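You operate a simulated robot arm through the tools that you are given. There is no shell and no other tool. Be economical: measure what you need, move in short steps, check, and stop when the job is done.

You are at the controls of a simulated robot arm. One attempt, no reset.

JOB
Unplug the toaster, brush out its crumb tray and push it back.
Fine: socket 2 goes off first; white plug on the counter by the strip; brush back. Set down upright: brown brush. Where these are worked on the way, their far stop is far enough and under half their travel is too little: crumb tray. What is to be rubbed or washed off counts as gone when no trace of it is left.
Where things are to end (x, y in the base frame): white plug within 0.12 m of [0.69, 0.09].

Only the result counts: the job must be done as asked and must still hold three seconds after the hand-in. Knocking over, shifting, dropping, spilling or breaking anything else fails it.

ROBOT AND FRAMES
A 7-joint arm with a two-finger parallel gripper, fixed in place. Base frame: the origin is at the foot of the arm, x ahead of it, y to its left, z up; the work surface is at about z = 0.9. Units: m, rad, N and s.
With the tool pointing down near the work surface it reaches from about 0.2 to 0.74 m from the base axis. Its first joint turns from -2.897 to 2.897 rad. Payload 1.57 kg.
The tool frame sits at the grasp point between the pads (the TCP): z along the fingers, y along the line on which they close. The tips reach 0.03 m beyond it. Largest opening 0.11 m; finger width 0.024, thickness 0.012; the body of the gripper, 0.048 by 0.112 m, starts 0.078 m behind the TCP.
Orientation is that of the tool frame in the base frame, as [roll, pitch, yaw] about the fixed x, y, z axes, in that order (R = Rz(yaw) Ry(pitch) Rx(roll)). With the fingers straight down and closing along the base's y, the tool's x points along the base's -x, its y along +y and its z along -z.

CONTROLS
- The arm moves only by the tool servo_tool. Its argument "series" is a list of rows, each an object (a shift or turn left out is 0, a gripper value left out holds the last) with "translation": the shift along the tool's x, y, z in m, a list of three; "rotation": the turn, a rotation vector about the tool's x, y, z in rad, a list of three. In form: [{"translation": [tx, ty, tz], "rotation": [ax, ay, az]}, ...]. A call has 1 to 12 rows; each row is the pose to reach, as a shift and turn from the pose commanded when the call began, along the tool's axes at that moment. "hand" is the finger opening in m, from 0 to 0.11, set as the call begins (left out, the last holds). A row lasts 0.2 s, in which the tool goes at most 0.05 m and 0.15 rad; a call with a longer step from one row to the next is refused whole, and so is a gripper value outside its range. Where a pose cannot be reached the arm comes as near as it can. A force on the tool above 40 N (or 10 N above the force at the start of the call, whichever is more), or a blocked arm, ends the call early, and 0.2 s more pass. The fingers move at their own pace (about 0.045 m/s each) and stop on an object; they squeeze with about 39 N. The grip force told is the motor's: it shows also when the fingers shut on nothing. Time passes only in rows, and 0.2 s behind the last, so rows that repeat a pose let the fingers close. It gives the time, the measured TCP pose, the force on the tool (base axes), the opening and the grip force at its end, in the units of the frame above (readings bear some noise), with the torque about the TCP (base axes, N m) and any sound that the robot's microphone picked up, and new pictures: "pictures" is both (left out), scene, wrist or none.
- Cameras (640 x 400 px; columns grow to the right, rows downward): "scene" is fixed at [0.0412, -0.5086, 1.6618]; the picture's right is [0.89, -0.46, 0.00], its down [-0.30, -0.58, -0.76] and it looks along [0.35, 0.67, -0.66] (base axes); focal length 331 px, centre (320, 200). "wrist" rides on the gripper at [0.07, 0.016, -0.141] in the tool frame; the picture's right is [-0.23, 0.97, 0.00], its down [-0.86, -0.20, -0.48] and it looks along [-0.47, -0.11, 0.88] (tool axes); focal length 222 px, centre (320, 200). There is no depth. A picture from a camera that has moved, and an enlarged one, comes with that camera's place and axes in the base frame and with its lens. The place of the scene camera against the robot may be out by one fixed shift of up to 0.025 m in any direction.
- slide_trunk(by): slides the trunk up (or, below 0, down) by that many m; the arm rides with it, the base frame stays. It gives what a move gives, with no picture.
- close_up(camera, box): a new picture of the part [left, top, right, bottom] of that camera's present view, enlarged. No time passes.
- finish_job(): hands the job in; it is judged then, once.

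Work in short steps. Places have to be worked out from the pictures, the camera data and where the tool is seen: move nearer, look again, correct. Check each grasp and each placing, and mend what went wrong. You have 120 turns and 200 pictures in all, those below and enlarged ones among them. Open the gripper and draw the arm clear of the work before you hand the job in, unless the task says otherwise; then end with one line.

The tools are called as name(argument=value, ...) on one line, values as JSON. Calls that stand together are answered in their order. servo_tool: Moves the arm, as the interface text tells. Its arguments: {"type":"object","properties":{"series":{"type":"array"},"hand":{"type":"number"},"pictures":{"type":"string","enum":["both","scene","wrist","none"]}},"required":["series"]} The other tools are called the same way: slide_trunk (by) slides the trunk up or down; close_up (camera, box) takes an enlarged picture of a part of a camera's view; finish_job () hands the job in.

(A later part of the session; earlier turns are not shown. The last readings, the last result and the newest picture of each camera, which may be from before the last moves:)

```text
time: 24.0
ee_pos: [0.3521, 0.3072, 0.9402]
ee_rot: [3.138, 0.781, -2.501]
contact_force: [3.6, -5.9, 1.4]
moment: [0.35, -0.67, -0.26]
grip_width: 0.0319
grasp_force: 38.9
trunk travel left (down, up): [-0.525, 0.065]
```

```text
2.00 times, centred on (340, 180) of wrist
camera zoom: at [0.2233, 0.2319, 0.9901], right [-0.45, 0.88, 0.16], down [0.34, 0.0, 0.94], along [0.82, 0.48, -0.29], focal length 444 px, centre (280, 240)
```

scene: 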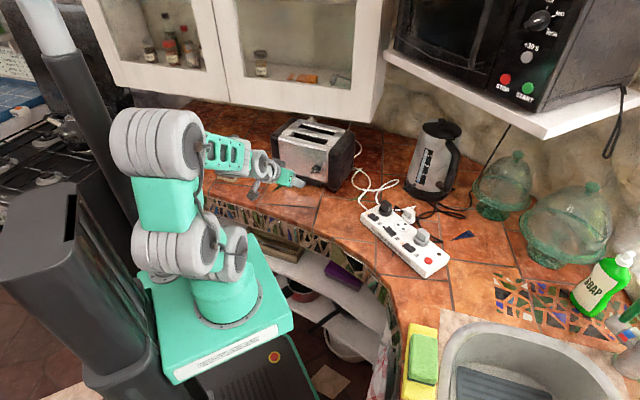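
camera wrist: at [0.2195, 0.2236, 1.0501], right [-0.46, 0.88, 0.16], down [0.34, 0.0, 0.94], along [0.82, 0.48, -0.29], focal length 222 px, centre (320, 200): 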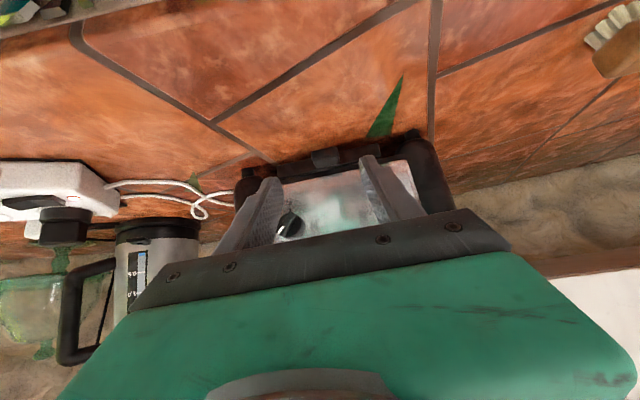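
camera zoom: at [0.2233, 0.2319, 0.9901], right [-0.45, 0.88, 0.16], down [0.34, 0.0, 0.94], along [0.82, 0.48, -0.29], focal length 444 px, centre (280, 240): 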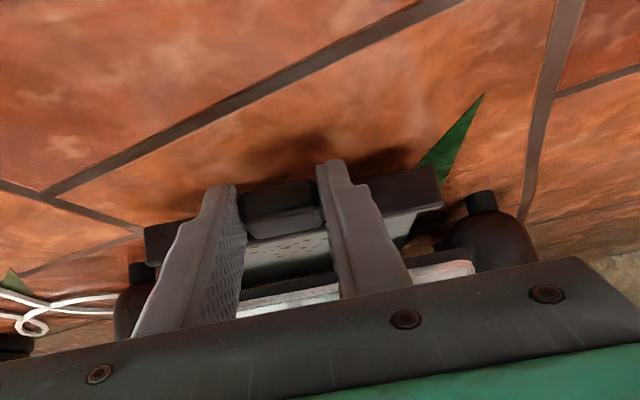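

The tray slides and shows crumbs; the toaster has stayed put. I pull further in small increments, watching for the stop.

servo_tool(series=[{"translation": [0.006, 0, -0.006]}, {"translation": [0.012, 0, -0.012]}, {"translation": [0.018, 0, -0.018]}], pictures="none")

close_up(camera="scene", box=[240, 110, 384, 200])

```text
time: 24.8
ee_pos: [0.3296, 0.2938, 0.9384]
ee_rot: [3.137, 0.782, -2.501]
contact_force: [3.4, -5.5, -0.9]
moment: [0.0, 0.02, -0.36]
grip_width: 0.0316
grasp_force: 38.9
trunk travel left (down, up): [-0.525, 0.065]
```

```text
4.44 times, centred on (312, 155) of scene
camera zoom: at [0.0412, -0.5086, 1.6618], right [0.89, -0.46, 0.0], down [-0.3, -0.58, -0.76], along [0.35, 0.67, -0.66], focal length 1471 px, centre (356, 400)
```

zoom: 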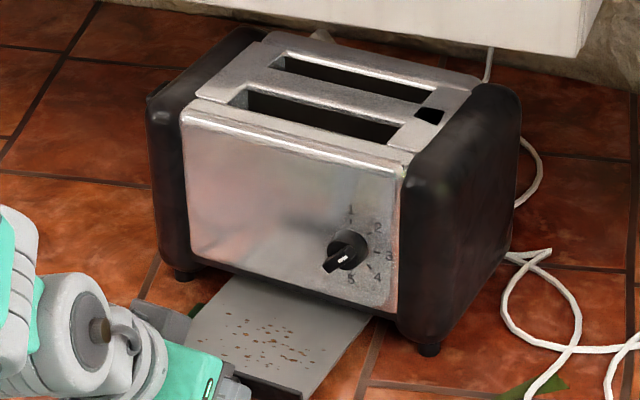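

10.9 cm out, still free (about 6 N). I continue a little.

servo_tool(series=[{"translation": [0.005, 0, -0.005]}, {"translation": [0.01, 0, -0.01]}, {"translation": [0.015, 0, -0.015]}], pictures="none")

close_up(camera="scene", box=[240, 110, 384, 200])

```text
time: 25.6
ee_pos: [0.3119, 0.2797, 0.9393]
ee_rot: [3.138, 0.782, -2.5]
contact_force: [-1.9, 1.2, -0.7]
moment: [0.11, 0.25, -0.13]
grip_width: 0.0316
grasp_force: 39.0
trunk travel left (down, up): [-0.525, 0.065]
```

```text
4.44 times, centred on (312, 155) of scene
camera zoom: at [0.0412, -0.5086, 1.6618], right [0.89, -0.46, 0.0], down [-0.3, -0.58, -0.76], along [0.35, 0.67, -0.66], focal length 1471 px, centre (356, 400)
```

zoom: 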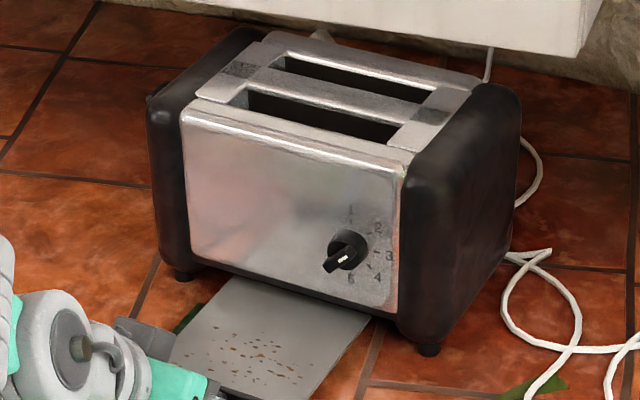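

Still moving at 12.9 cm. I continue until it resists.

servo_tool(series=[{"translation": [0.004, 0, -0.004]}, {"translation": [0.008, 0, -0.008]}, {"translation": [0.012, 0, -0.012]}, {"translation": [0.016, 0, -0.016]}], pictures="none")

close_up(camera="scene", box=[230, 120, 374, 210])

close_up(camera="wrist", box=[180, 80, 500, 280])

```text
time: 26.6
ee_pos: [0.2953, 0.2675, 0.9403]
ee_rot: [3.138, 0.784, -2.501]
contact_force: [5.6, 2.3, 0.6]
moment: [0.09, -0.16, -0.06]
grip_width: 0.0316
grasp_force: 39.0
trunk travel left (down, up): [-0.525, 0.065]
```

```text
4.44 times, centred on (302, 165) of scene
camera zoom: at [0.0412, -0.5086, 1.6618], right [0.89, -0.46, 0.0], down [-0.3, -0.58, -0.76], along [0.35, 0.67, -0.66], focal length 1471 px, centre (400, 356)
```

zoom: 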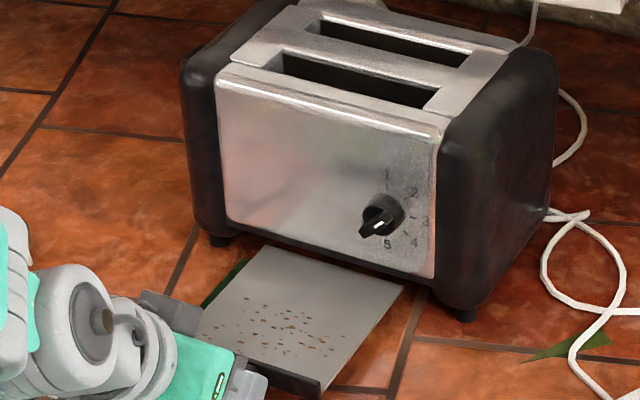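

```text
2.00 times, centred on (340, 180) of wrist
camera zoom: at [0.1672, 0.1906, 0.9907], right [-0.45, 0.88, 0.16], down [0.34, 0.0, 0.94], along [0.82, 0.48, -0.29], focal length 444 px, centre (280, 240)
```

zoom: 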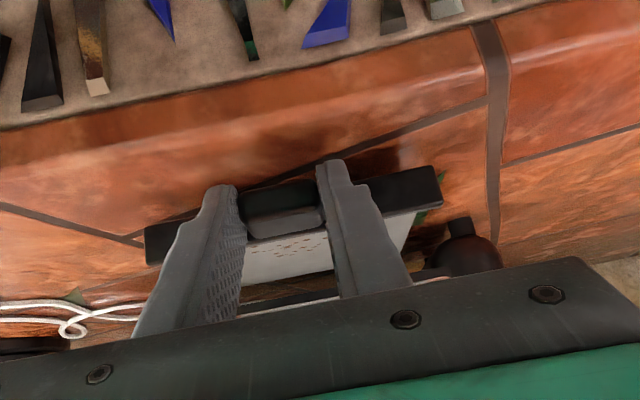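

The tray has reached its stop (~14 cm) and the toaster was drawn about 8 mm; closing the tray to the original tab position will restore it. I release the tab and back off.

servo_tool(series=[{"translation": [0, 0, 0]}, {"translation": [0, 0, 0]}, {"translation": [0, 0, 0]}, {"translation": [0, 0, -0.03]}, {"translation": [-0.02, 0, -0.07]}, {"translation": [-0.05, 0, -0.11]}, {"translation": [-0.08, 0, -0.14]}], hand=0.06)

close_up(camera="scene", box=[230, 120, 374, 210])

```text
time: 28.2
ee_pos: [0.2639, 0.2393, 1.0939]
ee_rot: [3.139, 0.782, -2.501]
contact_force: [-0.5, -0.2, 0.8]
moment: [0.02, 0.0, 0.0]
grip_width: 0.06
grasp_force: 0.1
trunk travel left (down, up): [-0.525, 0.065]
camera wrist: at [0.1359, 0.1643, 1.1441], right [-0.45, 0.88, 0.16], down [0.34, 0.0, 0.94], along [0.82, 0.48, -0.29], focal length 222 px, centre (320, 200)
```

scene: 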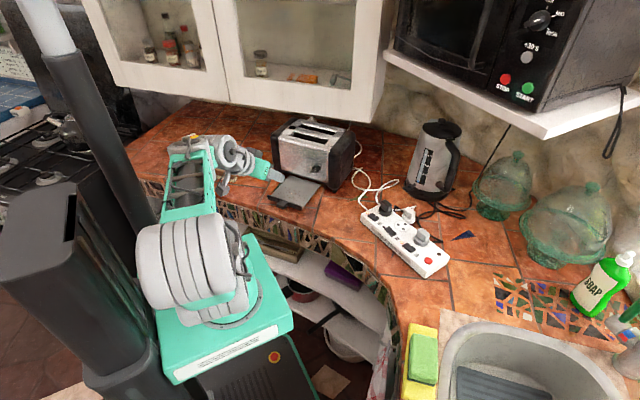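
wrist: 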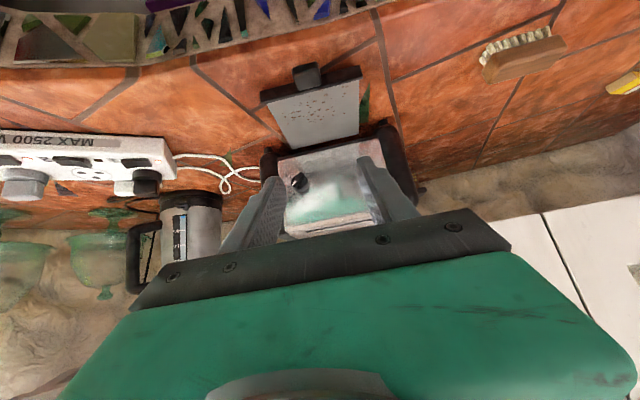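

```text
4.44 times, centred on (302, 165) of scene
camera zoom: at [0.0412, -0.5086, 1.6618], right [0.89, -0.46, 0.0], down [-0.3, -0.58, -0.76], along [0.35, 0.67, -0.66], focal length 1471 px, centre (400, 356)
```

zoom: 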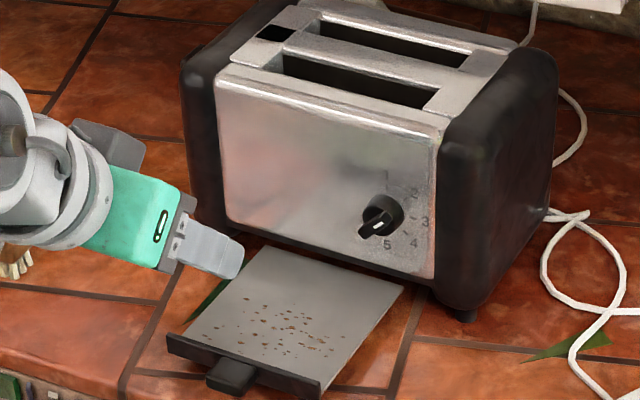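

Tray open and clear. Now the brush at about (0.19, 0.53): I untilt while shifting toward it.

servo_tool(series=[{"translation": [-0.005, 0.02, -0.002], "rotation": [0, 0.13, 0]}, {"translation": [-0.01, 0.04, -0.004], "rotation": [0, 0.26, 0]}, {"translation": [-0.015, 0.06, -0.006], "rotation": [0, 0.39, 0]}, {"translation": [-0.02, 0.08, -0.008], "rotation": [0, 0.52, 0]}, {"translation": [-0.025, 0.1, -0.01], "rotation": [0, 0.65, 0]}, {"translation": [-0.03, 0.116, -0.0127], "rotation": [0, 0.784, 0]}, {"translation": [-0.03, 0.116, -0.0127], "rotation": [0, 0.784, 0]}])

close_up(camera="scene", box=[195, 145, 275, 195])

```text
time: 29.8
ee_pos: [0.2011, 0.3418, 1.1296]
ee_rot: [3.14, -0.002, -2.499]
contact_force: [0.7, 0.1, 0.6]
moment: [0.03, -0.03, 0.02]
grip_width: 0.0604
grasp_force: 0.1
trunk travel left (down, up): [-0.525, 0.065]
camera wrist: at [0.1364, 0.3133, 1.2707], right [-0.4, 0.92, 0.0], down [0.81, 0.35, 0.48], along [0.44, 0.19, -0.88], focal length 222 px, centre (320, 200)
```

scene: 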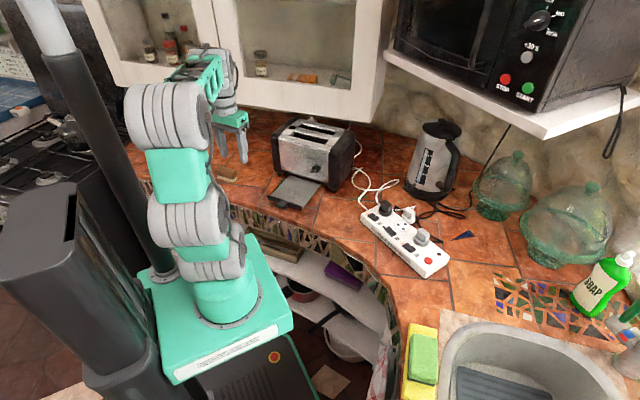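
wrist: 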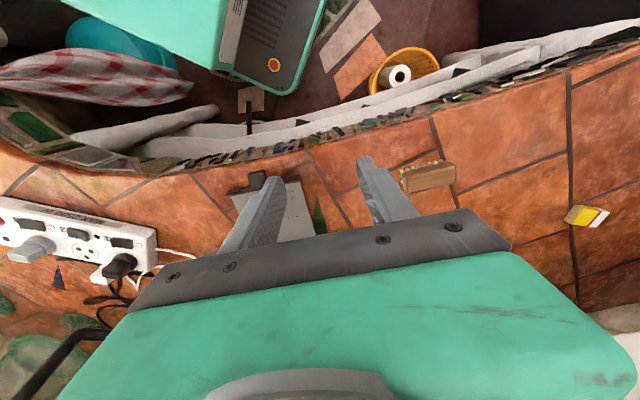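

```text
8.00 times, centred on (235, 170) of scene
camera zoom: at [0.0412, -0.5086, 1.6618], right [0.89, -0.46, 0.0], down [-0.3, -0.58, -0.76], along [0.35, 0.67, -0.66], focal length 2648 px, centre (1000, 440)
```

zoom: 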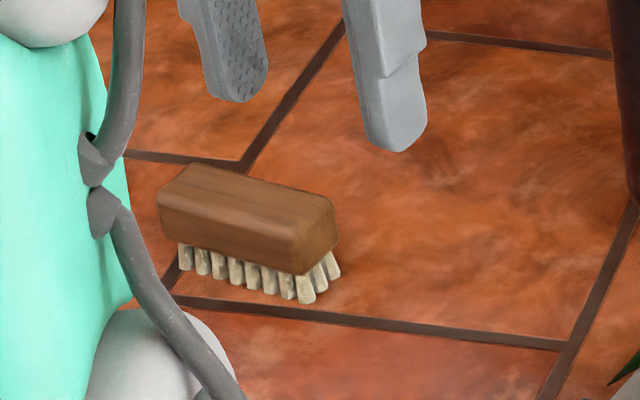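

The brush stands bristles-down at about (0.191, 0.530), 0.083 m long, its axis parallel to my closing axis, top near 0.945. I go above it with the fingers open to grip its ends.

servo_tool(series=[{"translation": [-0.02, 0.03, 0.01], "rotation": [0, 0, -0.019]}, {"translation": [-0.041, 0.062, 0.025], "rotation": [0, 0, -0.019]}, {"translation": [-0.062, 0.094, 0.045], "rotation": [0, 0, -0.019]}, {"translation": [-0.083, 0.126, 0.065], "rotation": [0, 0, -0.019]}, {"translation": [-0.1046, 0.1566, 0.085], "rotation": [0, 0, -0.019]}, {"translation": [-0.1046, 0.1566, 0.09], "rotation": [0, 0, -0.019]}], hand=0.108)

close_up(camera="wrist", box=[200, 100, 440, 250])

close_up(camera="scene", box=[185, 135, 281, 195])

```text
time: 31.2
ee_pos: [0.1921, 0.5315, 1.0341]
ee_rot: [3.141, -0.001, -2.479]
contact_force: [0.0, 0.3, -0.3]
moment: [0.01, -0.02, 0.01]
grip_width: 0.1078
grasp_force: 0.1
trunk travel left (down, up): [-0.525, 0.065]
camera wrist: at [0.1281, 0.5014, 1.1755], right [-0.42, 0.91, 0.0], down [0.8, 0.37, 0.48], along [0.43, 0.2, -0.88], focal length 222 px, centre (320, 200)
```

scene: 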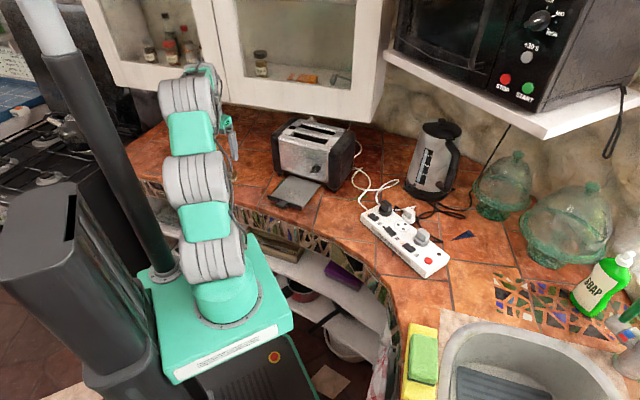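
wrist: 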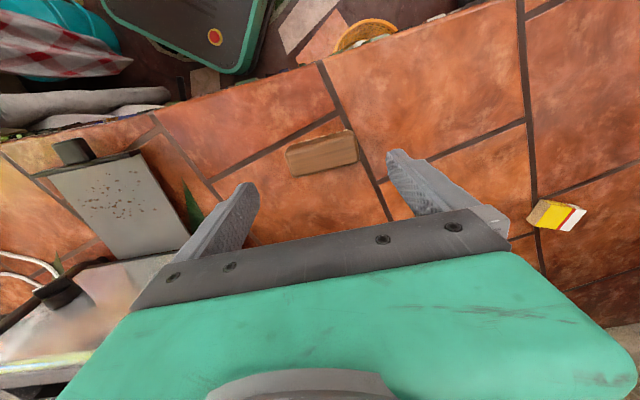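

```text
2.67 times, centred on (320, 175) of wrist
camera zoom: at [0.1281, 0.5014, 1.1755], right [-0.42, 0.91, 0.0], down [0.8, 0.37, 0.48], along [0.43, 0.2, -0.88], focal length 592 px, centre (320, 267)
```

zoom: 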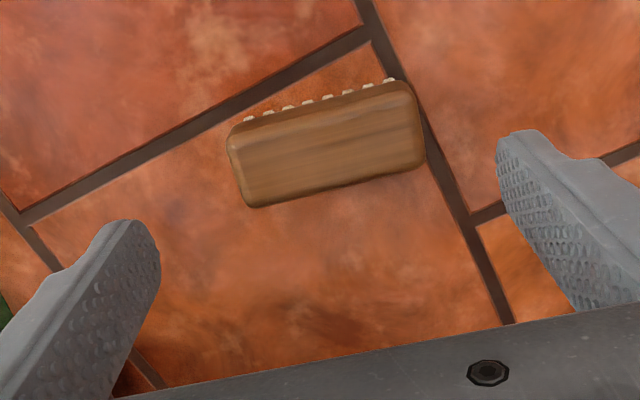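

```text
6.67 times, centred on (233, 165) of scene
camera zoom: at [0.0412, -0.5086, 1.6618], right [0.89, -0.46, 0.0], down [-0.3, -0.58, -0.76], along [0.35, 0.67, -0.66], focal length 2206 px, centre (900, 433)
```

zoom: 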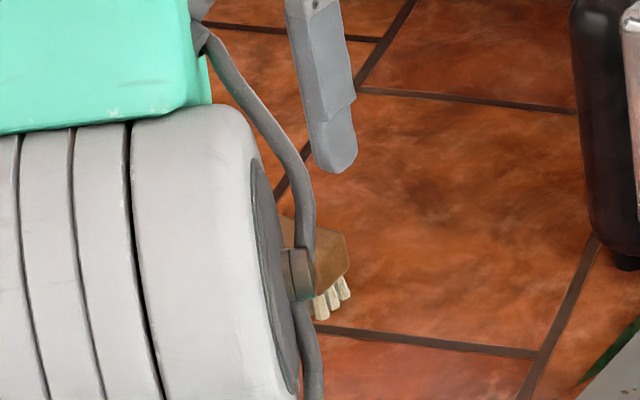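

Brush centre computed at (0.192, 0.534), aligned within ~0.02 rad. I descend to TCP z 0.948 (tips at 0.918).

servo_tool(series=[{"translation": [-0.002, 0.0025, 0.03]}, {"translation": [-0.002, 0.0025, 0.055]}, {"translation": [-0.002, 0.0025, 0.075]}, {"translation": [-0.002, 0.0025, 0.086]}, {"translation": [-0.002, 0.0025, 0.086]}], pictures="none")

close_up(camera="wrist", box=[200, 100, 440, 250])

close_up(camera="scene", box=[185, 135, 281, 195])

```text
time: 32.4
ee_pos: [0.1918, 0.5327, 0.9516]
ee_rot: [3.139, -0.003, -2.481]
contact_force: [0.6, -0.5, -0.7]
moment: [-0.02, 0.0, -0.05]
grip_width: 0.1079
grasp_force: 0.1
trunk travel left (down, up): [-0.525, 0.065]
```

```text
2.67 times, centred on (320, 175) of wrist
camera zoom: at [0.1281, 0.5018, 1.0932], right [-0.42, 0.91, 0.0], down [0.8, 0.37, 0.48], along [0.43, 0.2, -0.88], focal length 592 px, centre (320, 267)
```

zoom: 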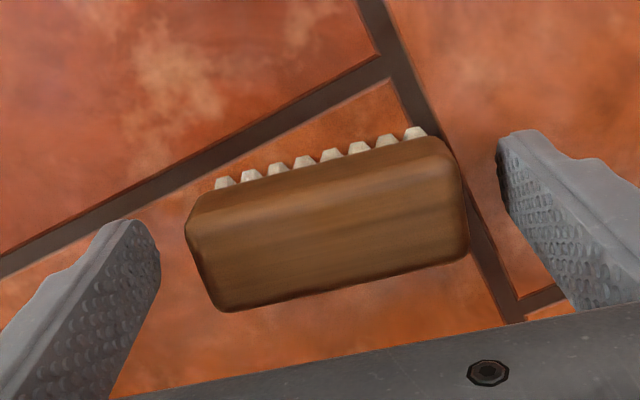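

```text
6.67 times, centred on (233, 165) of scene
camera zoom: at [0.0412, -0.5086, 1.6618], right [0.89, -0.46, 0.0], down [-0.3, -0.58, -0.76], along [0.35, 0.67, -0.66], focal length 2206 px, centre (900, 433)
```

zoom: 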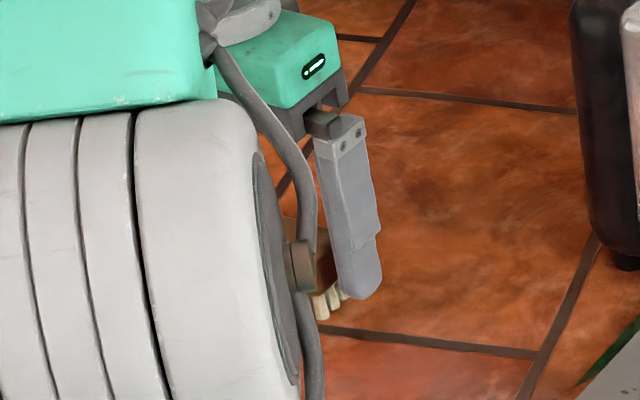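

Well centred; I lower 4 mm more and close on the brush ends.

servo_tool(series=[{"translation": [0.001, 0, 0.004]}], pictures="none")

servo_tool(series=[{"translation": [0, 0, 0]}, {"translation": [0, 0, 0]}, {"translation": [0, 0, 0]}, {"translation": [0, 0, 0]}], hand=0.0, pictures="none")

close_up(camera="wrist", box=[200, 100, 440, 250])

```text
time: 32.8
ee_pos: [0.191, 0.5306, 0.9465]
ee_rot: [3.141, -0.001, -2.479]
contact_force: [-0.2, 0.2, 0.9]
moment: [0.02, 0.02, 0.02]
grip_width: 0.1081
grasp_force: 0.1
trunk travel left (down, up): [-0.525, 0.065]
```

```text
time: 33.8
ee_pos: [0.1917, 0.5301, 0.9475]
ee_rot: [3.138, -0.001, -2.48]
contact_force: [-0.2, 0.7, 0.0]
moment: [0.05, -0.03, -0.02]
grip_width: 0.0795
grasp_force: 34.6
trunk travel left (down, up): [-0.525, 0.065]
```

```text
2.67 times, centred on (320, 175) of wrist
camera zoom: at [0.127, 0.5012, 1.0889], right [-0.42, 0.91, 0.0], down [0.8, 0.37, 0.48], along [0.43, 0.2, -0.88], focal length 592 px, centre (320, 267)
```

zoom: 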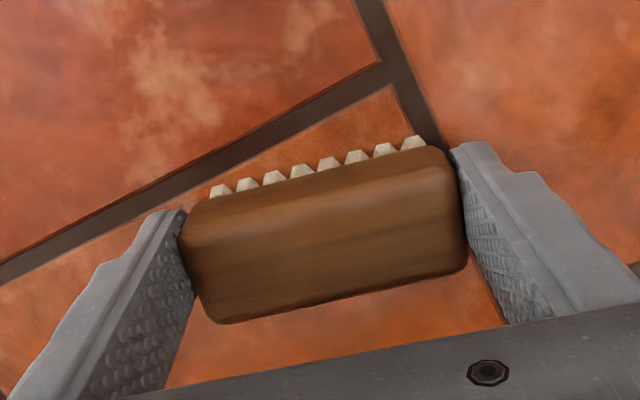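

Brush held (0.0795 m); its home TCP is (0.1915, 0.5305, 0.9475). I lift 10 cm and carry it over the tray, to about (0.367, 0.328).

servo_tool(series=[{"translation": [0, 0, -0.04]}, {"translation": [0, 0, -0.08]}, {"translation": [0, -0.03, -0.1]}, {"translation": [-0.002, -0.075, -0.1]}, {"translation": [-0.004, -0.12, -0.1]}, {"translation": [-0.007, -0.165, -0.1]}, {"translation": [-0.01, -0.21, -0.1]}, {"translation": [-0.0137, -0.25, -0.1], "rotation": [0, 0, 0.019]}, {"translation": [-0.0137, -0.2677, -0.1], "rotation": [0, 0, 0.019]}, {"translation": [-0.0137, -0.2677, -0.1], "rotation": [0, 0, 0.019]}])

close_up(camera="wrist", box=[180, 60, 500, 260])

close_up(camera="scene", box=[230, 120, 374, 210])

```text
time: 36.0
ee_pos: [0.3689, 0.3293, 1.0436]
ee_rot: [3.14, -0.003, -2.498]
contact_force: [1.7, -0.4, -0.8]
moment: [0.0, -0.01, 0.02]
grip_width: 0.0791
grasp_force: 38.8
trunk travel left (down, up): [-0.525, 0.065]
camera wrist: at [0.3044, 0.3005, 1.1852], right [-0.4, 0.92, 0.0], down [0.8, 0.35, 0.48], along [0.44, 0.19, -0.88], focal length 222 px, centre (320, 200)
```

scene: 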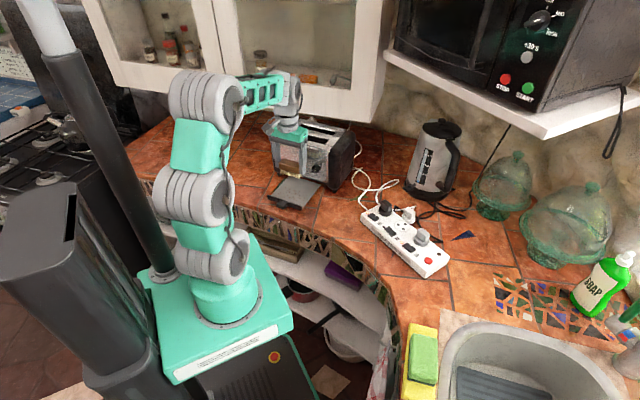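
wrist: 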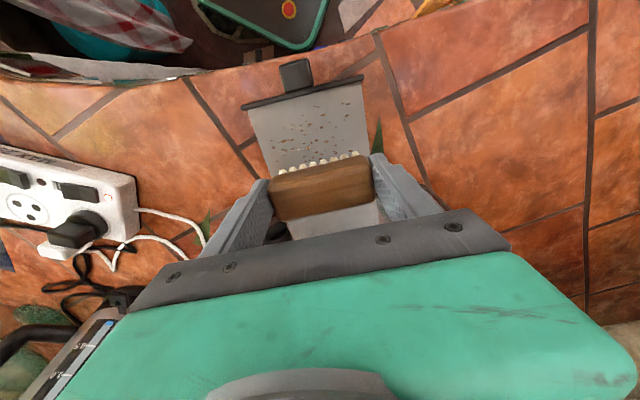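

```text
2.00 times, centred on (340, 160) of wrist
camera zoom: at [0.3044, 0.3005, 1.1852], right [-0.4, 0.92, 0.0], down [0.8, 0.35, 0.48], along [0.44, 0.19, -0.88], focal length 444 px, centre (280, 280)
```

zoom: 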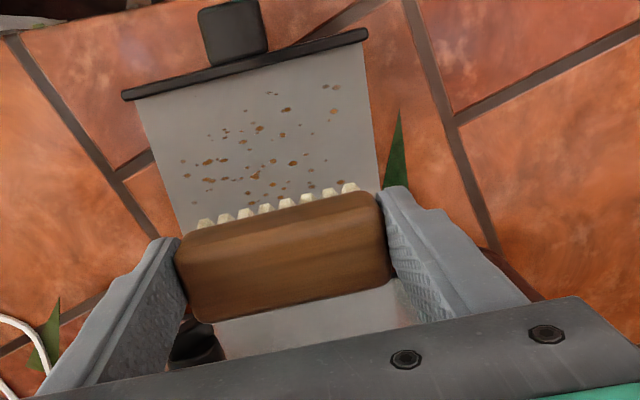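

```text
4.44 times, centred on (302, 165) of scene
camera zoom: at [0.0412, -0.5086, 1.6618], right [0.89, -0.46, 0.0], down [-0.3, -0.58, -0.76], along [0.35, 0.67, -0.66], focal length 1471 px, centre (400, 356)
```

zoom: 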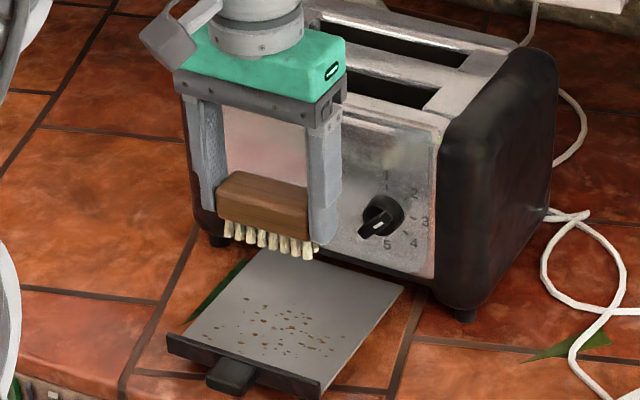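

Crumbs span n ≈ 0.445–0.52 (out from the base toward the toaster) and f ≈ -0.018–0.088 across. I'll sweep sideways in lanes so the tray can't slide. First I descend onto the tray gently.

servo_tool(series=[{"translation": [0.005, -0.007, 0.03]}, {"translation": [0.005, -0.007, 0.06]}, {"translation": [0.005, -0.007, 0.076]}, {"translation": [0.005, -0.007, 0.081]}], pictures="none")

close_up(camera="scene", box=[230, 120, 374, 210])

```text
time: 37.0
ee_pos: [0.3682, 0.3197, 0.9667]
ee_rot: [3.139, 0.006, -2.5]
contact_force: [1.4, -1.9, 16.9]
moment: [-0.28, -0.42, 0.04]
grip_width: 0.0791
grasp_force: 38.9
trunk travel left (down, up): [-0.525, 0.065]
```

```text
4.44 times, centred on (302, 165) of scene
camera zoom: at [0.0412, -0.5086, 1.6618], right [0.89, -0.46, 0.0], down [-0.3, -0.58, -0.76], along [0.35, 0.67, -0.66], focal length 1471 px, centre (400, 356)
```

zoom: 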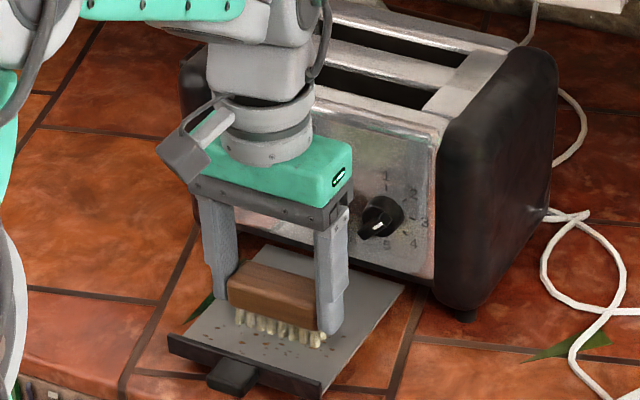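

Contact at z ≈ 0.967 with 17 N. I ease to a light press and sweep sideways once, then look.

servo_tool(series=[{"translation": [0, 0, -0.002]}, {"translation": [0, 0.015, -0.002]}, {"translation": [0, 0.03, -0.002]}, {"translation": [0, 0.015, -0.002]}, {"translation": [0, 0, -0.002]}, {"translation": [0, -0.015, -0.002]}, {"translation": [0, -0.03, -0.002]}, {"translation": [0, -0.015, -0.002]}, {"translation": [0, 0, -0.002]}], pictures="none")

close_up(camera="scene", box=[230, 120, 374, 210])

close_up(camera="wrist", box=[180, 60, 500, 260])

```text
time: 39.0
ee_pos: [0.3681, 0.32, 0.966]
ee_rot: [3.14, 0.0, -2.5]
contact_force: [3.9, -5.1, 15.4]
moment: [-0.26, -0.32, -0.05]
grip_width: 0.079
grasp_force: 39.2
trunk travel left (down, up): [-0.525, 0.065]
```

```text
4.44 times, centred on (302, 165) of scene
camera zoom: at [0.0412, -0.5086, 1.6618], right [0.89, -0.46, 0.0], down [-0.3, -0.58, -0.76], along [0.35, 0.67, -0.66], focal length 1471 px, centre (400, 356)
```

zoom: 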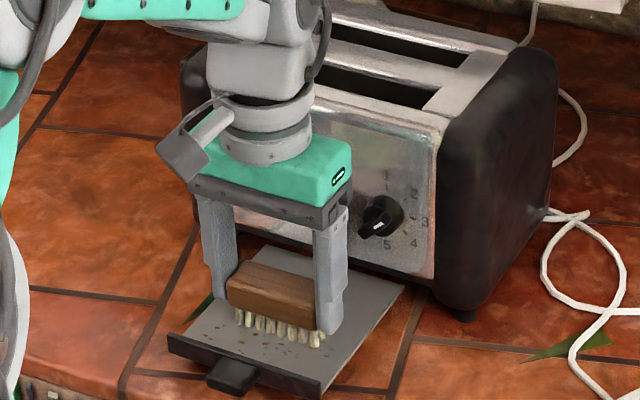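

```text
2.00 times, centred on (340, 160) of wrist
camera zoom: at [0.3025, 0.2914, 1.1077], right [-0.4, 0.92, 0.0], down [0.8, 0.35, 0.48], along [0.44, 0.19, -0.88], focal length 444 px, centre (280, 280)
```

zoom: 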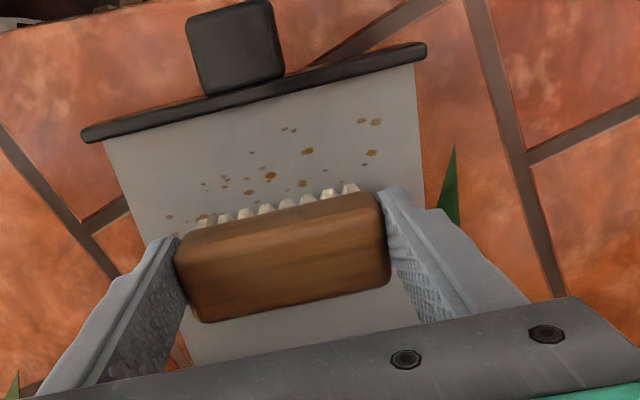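

The swept lane is clearing. I work lane by lane toward the tray's front lip.

servo_tool(series=[{"translation": [0.013, 0.015, 0]}, {"translation": [0.013, 0.032, 0]}, {"translation": [0.013, 0.01, 0]}, {"translation": [0.013, -0.01, 0]}, {"translation": [0.013, -0.034, 0]}, {"translation": [0.025, -0.034, 0]}, {"translation": [0.025, -0.01, 0]}, {"translation": [0.025, 0.01, 0]}, {"translation": [0.025, 0.032, 0]}, {"translation": [0.033, 0.032, 0]}, {"translation": [0.033, 0.01, 0]}, {"translation": [0.033, -0.01, 0]}], pictures="none")

close_up(camera="wrist", box=[180, 60, 500, 260])

close_up(camera="scene", box=[230, 120, 374, 210])

```text
time: 41.6
ee_pos: [0.347, 0.2932, 0.968]
ee_rot: [3.139, -0.003, -2.497]
contact_force: [-0.2, 0.3, -0.6]
moment: [0.0, -0.02, 0.0]
grip_width: 0.0789
grasp_force: 39.2
trunk travel left (down, up): [-0.525, 0.065]
```

```text
2.00 times, centred on (340, 160) of wrist
camera zoom: at [0.2822, 0.2653, 1.1086], right [-0.4, 0.92, 0.0], down [0.81, 0.35, 0.48], along [0.44, 0.19, -0.88], focal length 444 px, centre (280, 280)
```

zoom: 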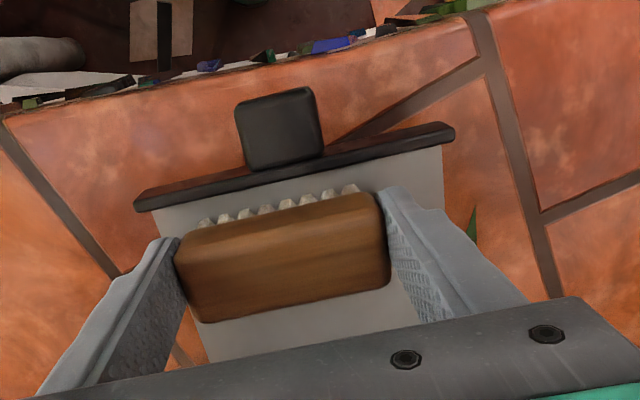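

```text
4.44 times, centred on (302, 165) of scene
camera zoom: at [0.0412, -0.5086, 1.6618], right [0.89, -0.46, 0.0], down [-0.3, -0.58, -0.76], along [0.35, 0.67, -0.66], focal length 1471 px, centre (400, 356)
```

zoom: 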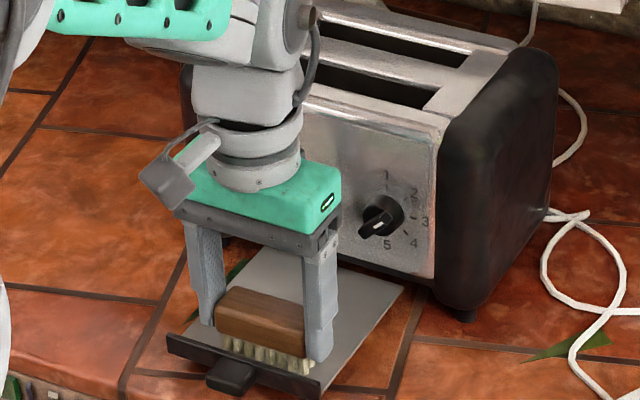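

The front is clear of crumbs. I finish the back lanes (n ≈ 0.498 and 0.514), then lift to inspect.

servo_tool(series=[{"translation": [0, -0.024, 0.002]}, {"translation": [-0.022, -0.024, 0.002]}, {"translation": [-0.045, -0.024, 0.002]}, {"translation": [-0.045, 0.0, 0.002]}, {"translation": [-0.045, 0.02, 0.002]}, {"translation": [-0.045, 0.042, 0.002]}, {"translation": [-0.061, 0.042, 0.002]}, {"translation": [-0.061, 0.02, 0.002]}, {"translation": [-0.061, 0, 0.002]}, {"translation": [-0.061, -0.024, 0.002]}, {"translation": [-0.05, -0.01, -0.03]}, {"translation": [-0.03, 0.01, -0.07]}], pictures="none")

close_up(camera="wrist", box=[180, 60, 500, 260])

close_up(camera="scene", box=[250, 160, 346, 220])

```text
time: 44.2
ee_pos: [0.3655, 0.3183, 1.0421]
ee_rot: [-3.141, -0.004, -2.501]
contact_force: [-0.3, -0.3, 0.5]
moment: [-0.02, -0.03, 0.01]
grip_width: 0.0789
grasp_force: 38.8
trunk travel left (down, up): [-0.525, 0.065]
```

```text
2.00 times, centred on (340, 160) of wrist
camera zoom: at [0.3009, 0.2905, 1.1816], right [-0.4, 0.92, 0.0], down [0.81, 0.35, 0.47], along [0.43, 0.19, -0.88], focal length 444 px, centre (280, 280)
```

zoom: 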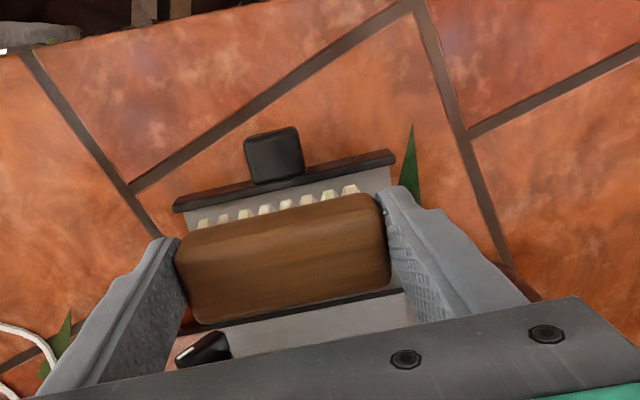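

```text
6.67 times, centred on (298, 190) of scene
camera zoom: at [0.0412, -0.5086, 1.6618], right [0.89, -0.46, 0.0], down [-0.3, -0.58, -0.76], along [0.35, 0.67, -0.66], focal length 2206 px, centre (467, 267)
```

zoom: 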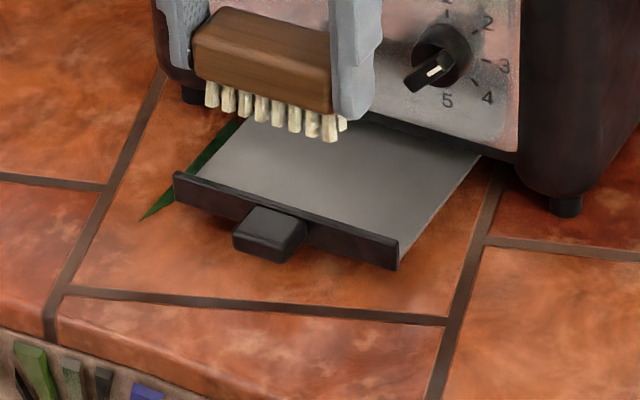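

The visible tray is clean, though the back stroke pushed the tray in about 5 cm. I move the brush aside to inspect the part near the toaster.

servo_tool(series=[{"translation": [0, 0.04, -0.02]}, {"translation": [0, 0.08, -0.04]}, {"translation": [0, 0.12, -0.05]}], pictures="none")

close_up(camera="scene", box=[250, 150, 346, 210])

close_up(camera="wrist", box=[80, 60, 400, 260])

```text
time: 45.0
ee_pos: [0.2952, 0.4171, 1.0897]
ee_rot: [3.138, -0.003, -2.499]
contact_force: [0.1, -0.1, -1.3]
moment: [0.0, -0.02, 0.03]
grip_width: 0.0792
grasp_force: 39.4
trunk travel left (down, up): [-0.525, 0.065]
```

```text
6.67 times, centred on (298, 180) of scene
camera zoom: at [0.0412, -0.5086, 1.6618], right [0.89, -0.46, 0.0], down [-0.3, -0.58, -0.76], along [0.35, 0.67, -0.66], focal length 2206 px, centre (467, 333)
```

zoom: 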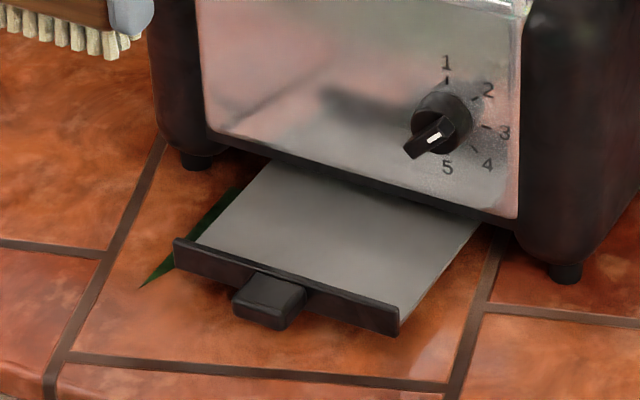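

```text
2.00 times, centred on (240, 160) of wrist
camera zoom: at [0.2299, 0.3885, 1.2311], right [-0.4, 0.92, 0.0], down [0.81, 0.35, 0.48], along [0.44, 0.19, -0.88], focal length 444 px, centre (480, 280)
```

zoom: 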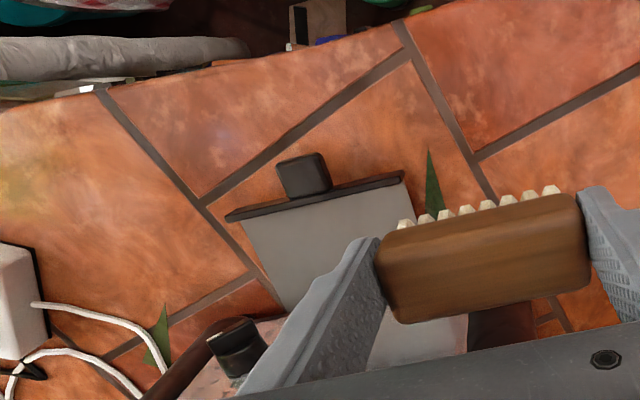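

The visible part is spotless, but the back edge of the crumb zone may lie just under the toaster. I set the brush back on the tray and drag it outward again to brush and check that strip.

servo_tool(series=[{"translation": [-0.01, -0.045, 0.0]}, {"translation": [-0.02, -0.09, 0.01]}, {"translation": [-0.027, -0.122, 0.04]}, {"translation": [-0.027, -0.122, 0.08]}, {"translation": [-0.027, -0.122, 0.11]}, {"translation": [-0.027, -0.122, 0.12]}, {"translation": [-0.027, -0.122, 0.125]}], pictures="none")

servo_tool(series=[{"translation": [0.012, 0, 0.001]}, {"translation": [0.024, 0, 0.001]}, {"translation": [0.036, 0, 0.001]}, {"translation": [0.048, 0, 0.001]}, {"translation": [0.056, 0, 0.001]}], pictures="none")

close_up(camera="scene", box=[230, 120, 374, 210])

```text
time: 46.6
ee_pos: [0.3865, 0.3335, 0.9651]
ee_rot: [3.139, 0.007, -2.498]
contact_force: [-0.6, 1.0, 22.5]
moment: [-0.23, -0.33, 0.0]
grip_width: 0.079
grasp_force: 38.9
trunk travel left (down, up): [-0.525, 0.065]
```

```text
time: 47.8
ee_pos: [0.3404, 0.2991, 0.9625]
ee_rot: [3.14, 0.002, -2.499]
contact_force: [4.3, -1.2, 10.9]
moment: [0.03, -0.43, -0.06]
grip_width: 0.079
grasp_force: 39.4
trunk travel left (down, up): [-0.525, 0.065]
```

```text
4.44 times, centred on (302, 165) of scene
camera zoom: at [0.0412, -0.5086, 1.6618], right [0.89, -0.46, 0.0], down [-0.3, -0.58, -0.76], along [0.35, 0.67, -0.66], focal length 1471 px, centre (400, 356)
```

zoom: 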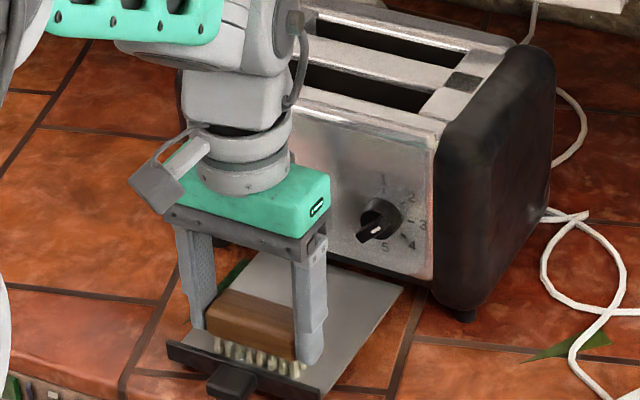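

The tray is out again and the back part shows clean. I lift and look once more at the whole tray.

servo_tool(series=[{"translation": [0, 0, -0.03]}, {"translation": [0, 0.02, -0.07]}, {"translation": [0, 0.06, -0.1]}, {"translation": [0, 0.1, -0.12]}], pictures="none")

close_up(camera="scene", box=[250, 150, 346, 210])

close_up(camera="wrist", box=[80, 60, 400, 260])

```text
time: 48.8
ee_pos: [0.2801, 0.3821, 1.0808]
ee_rot: [3.14, -0.002, -2.501]
contact_force: [0.3, 0.1, -0.6]
moment: [0.02, 0.01, -0.01]
grip_width: 0.0787
grasp_force: 39.2
trunk travel left (down, up): [-0.525, 0.065]
```

```text
6.67 times, centred on (298, 180) of scene
camera zoom: at [0.0412, -0.5086, 1.6618], right [0.89, -0.46, 0.0], down [-0.3, -0.58, -0.76], along [0.35, 0.67, -0.66], focal length 2206 px, centre (467, 333)
```

zoom: 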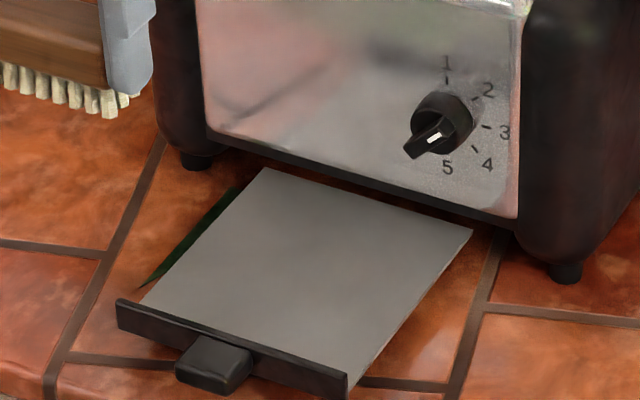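

```text
2.00 times, centred on (240, 160) of wrist
camera zoom: at [0.2152, 0.3541, 1.2224], right [-0.4, 0.92, 0.0], down [0.81, 0.35, 0.48], along [0.44, 0.19, -0.88], focal length 444 px, centre (480, 280)
```

zoom: 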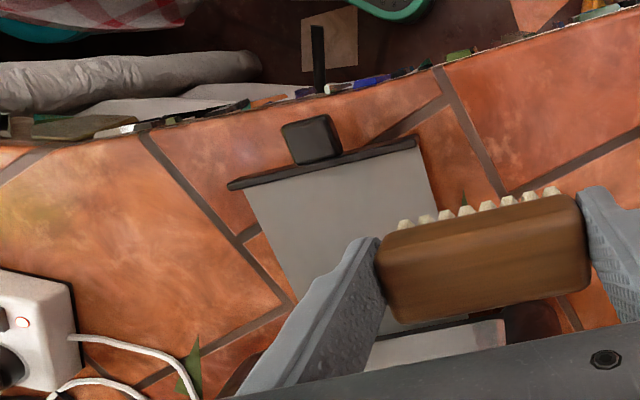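

The whole tray is clean. I bring the brush back to its original spot, first hovering 1 cm above its rest height.

servo_tool(series=[{"translation": [-0.004, 0.043, 0.0], "rotation": [0, 0, -0.021]}, {"translation": [-0.009, 0.086, 0.0], "rotation": [0, 0, -0.021]}, {"translation": [-0.013, 0.129, 0.0], "rotation": [0, 0, -0.021]}, {"translation": [-0.0176, 0.1719, 0.01], "rotation": [0, 0, -0.021]}, {"translation": [-0.0176, 0.1719, 0.05], "rotation": [0, 0, -0.021]}, {"translation": [-0.0176, 0.1719, 0.09], "rotation": [0, 0, -0.021]}, {"translation": [-0.0176, 0.1719, 0.123], "rotation": [0, 0, -0.021]}, {"translation": [-0.0176, 0.1719, 0.123], "rotation": [0, 0, -0.021]}], pictures="none")

close_up(camera="wrist", box=[200, 100, 440, 250])

```text
time: 50.6
ee_pos: [0.1922, 0.5282, 0.9586]
ee_rot: [3.141, -0.001, -2.478]
contact_force: [0.7, 0.2, -0.7]
moment: [0.01, 0.01, 0.02]
grip_width: 0.0786
grasp_force: 38.9
trunk travel left (down, up): [-0.525, 0.065]
```

```text
2.67 times, centred on (320, 175) of wrist
camera zoom: at [0.1277, 0.4985, 1.1003], right [-0.42, 0.91, 0.0], down [0.8, 0.37, 0.48], along [0.43, 0.2, -0.88], focal length 592 px, centre (320, 267)
```

zoom: 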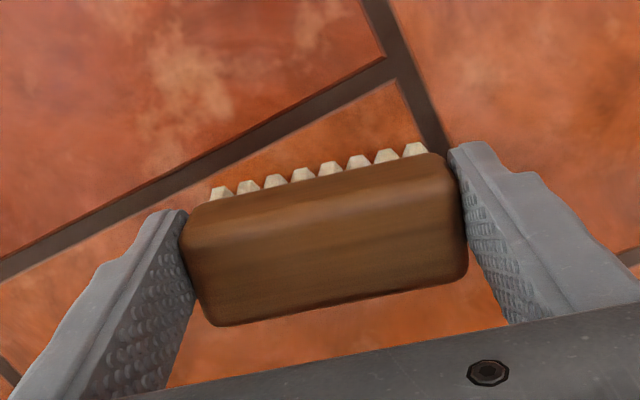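

Position and look match the original grasp. I lower to contact.

servo_tool(series=[{"translation": [0, 0.001, 0.004]}, {"translation": [0, 0.001, 0.008]}, {"translation": [0, 0.001, 0.0105]}, {"translation": [0, 0.001, 0.012]}], pictures="none")

```text
time: 51.6
ee_pos: [0.1917, 0.5288, 0.946]
ee_rot: [3.14, -0.003, -2.478]
contact_force: [-0.6, 0.9, -1.3]
moment: [-0.05, -0.02, -0.01]
grip_width: 0.0789
grasp_force: 38.7
trunk travel left (down, up): [-0.525, 0.065]
```

No contact yet (the brush may have slid up slightly in the grip). I go on in 1.5 mm steps.

servo_tool(series=[{"translation": [0, 0, 0.0015]}, {"translation": [0, 0, 0.003]}, {"translation": [0, 0, 0.0045]}], pictures="none")

close_up(camera="scene", box=[185, 135, 281, 195])

```text
time: 52.4
ee_pos: [0.1932, 0.5281, 0.9469]
ee_rot: [3.137, 0.004, -2.476]
contact_force: [-2.6, -5.3, 25.8]
moment: [-0.68, -0.03, -0.07]
grip_width: 0.0789
grasp_force: 38.8
trunk travel left (down, up): [-0.525, 0.065]
```

```text
6.67 times, centred on (233, 165) of scene
camera zoom: at [0.0412, -0.5086, 1.6618], right [0.89, -0.46, 0.0], down [-0.3, -0.58, -0.76], along [0.35, 0.67, -0.66], focal length 2206 px, centre (900, 433)
```

zoom: 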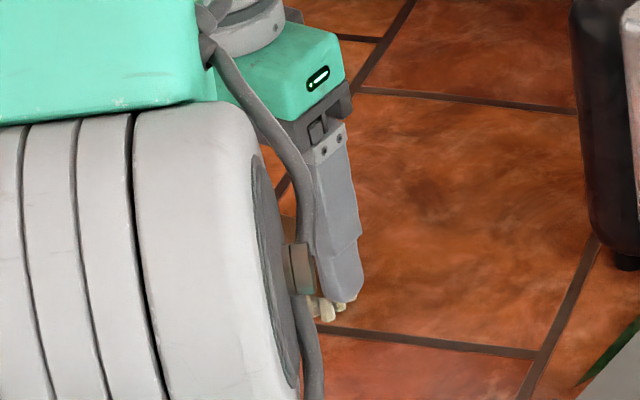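

The brush rests on the counter (26 N). I ease off, open, and rise.

servo_tool(series=[{"translation": [0, 0, -0.004]}, {"translation": [0, 0, -0.004]}], pictures="none")

servo_tool(series=[{"translation": [0, 0, 0]}, {"translation": [0, 0, 0]}, {"translation": [0, 0, 0]}, {"translation": [0, 0, -0.03]}, {"translation": [0, 0, -0.07]}, {"translation": [0, 0, -0.11]}, {"translation": [0.03, -0.03, -0.12]}], hand=0.108, pictures="none")

close_up(camera="wrist", box=[200, 100, 440, 250])

close_up(camera="scene", box=[185, 135, 281, 195])

```text
time: 53.0
ee_pos: [0.192, 0.529, 0.9473]
ee_rot: [3.141, -0.001, -2.477]
contact_force: [-1.3, 3.3, 8.3]
moment: [0.11, 0.09, -0.02]
grip_width: 0.0791
grasp_force: 38.9
trunk travel left (down, up): [-0.525, 0.065]
```

```text
time: 54.6
ee_pos: [0.1889, 0.4814, 1.065]
ee_rot: [3.139, -0.001, -2.477]
contact_force: [0.5, -0.4, 0.0]
moment: [0.02, -0.02, -0.02]
grip_width: 0.1079
grasp_force: 0.0
trunk travel left (down, up): [-0.525, 0.065]
```

```text
2.67 times, centred on (320, 175) of wrist
camera zoom: at [0.1251, 0.4523, 1.2064], right [-0.42, 0.91, 0.0], down [0.8, 0.37, 0.48], along [0.43, 0.2, -0.88], focal length 592 px, centre (320, 267)
```

zoom: 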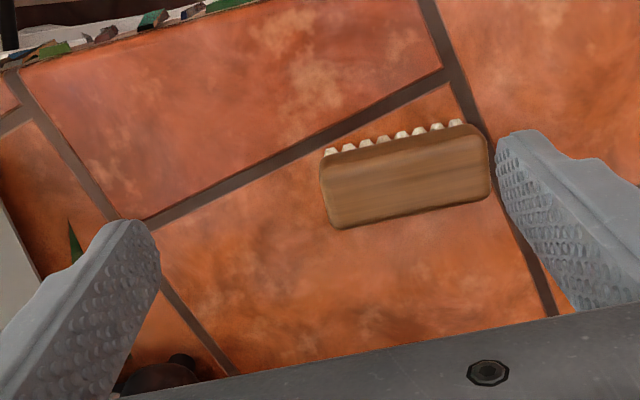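

```text
6.67 times, centred on (233, 165) of scene
camera zoom: at [0.0412, -0.5086, 1.6618], right [0.89, -0.46, 0.0], down [-0.3, -0.58, -0.76], along [0.35, 0.67, -0.66], focal length 2206 px, centre (900, 433)
```

zoom: 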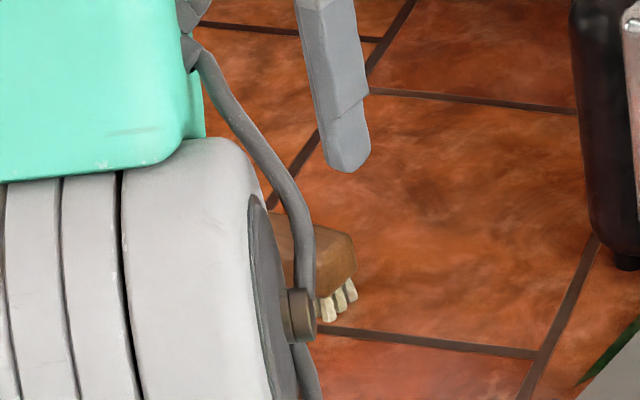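

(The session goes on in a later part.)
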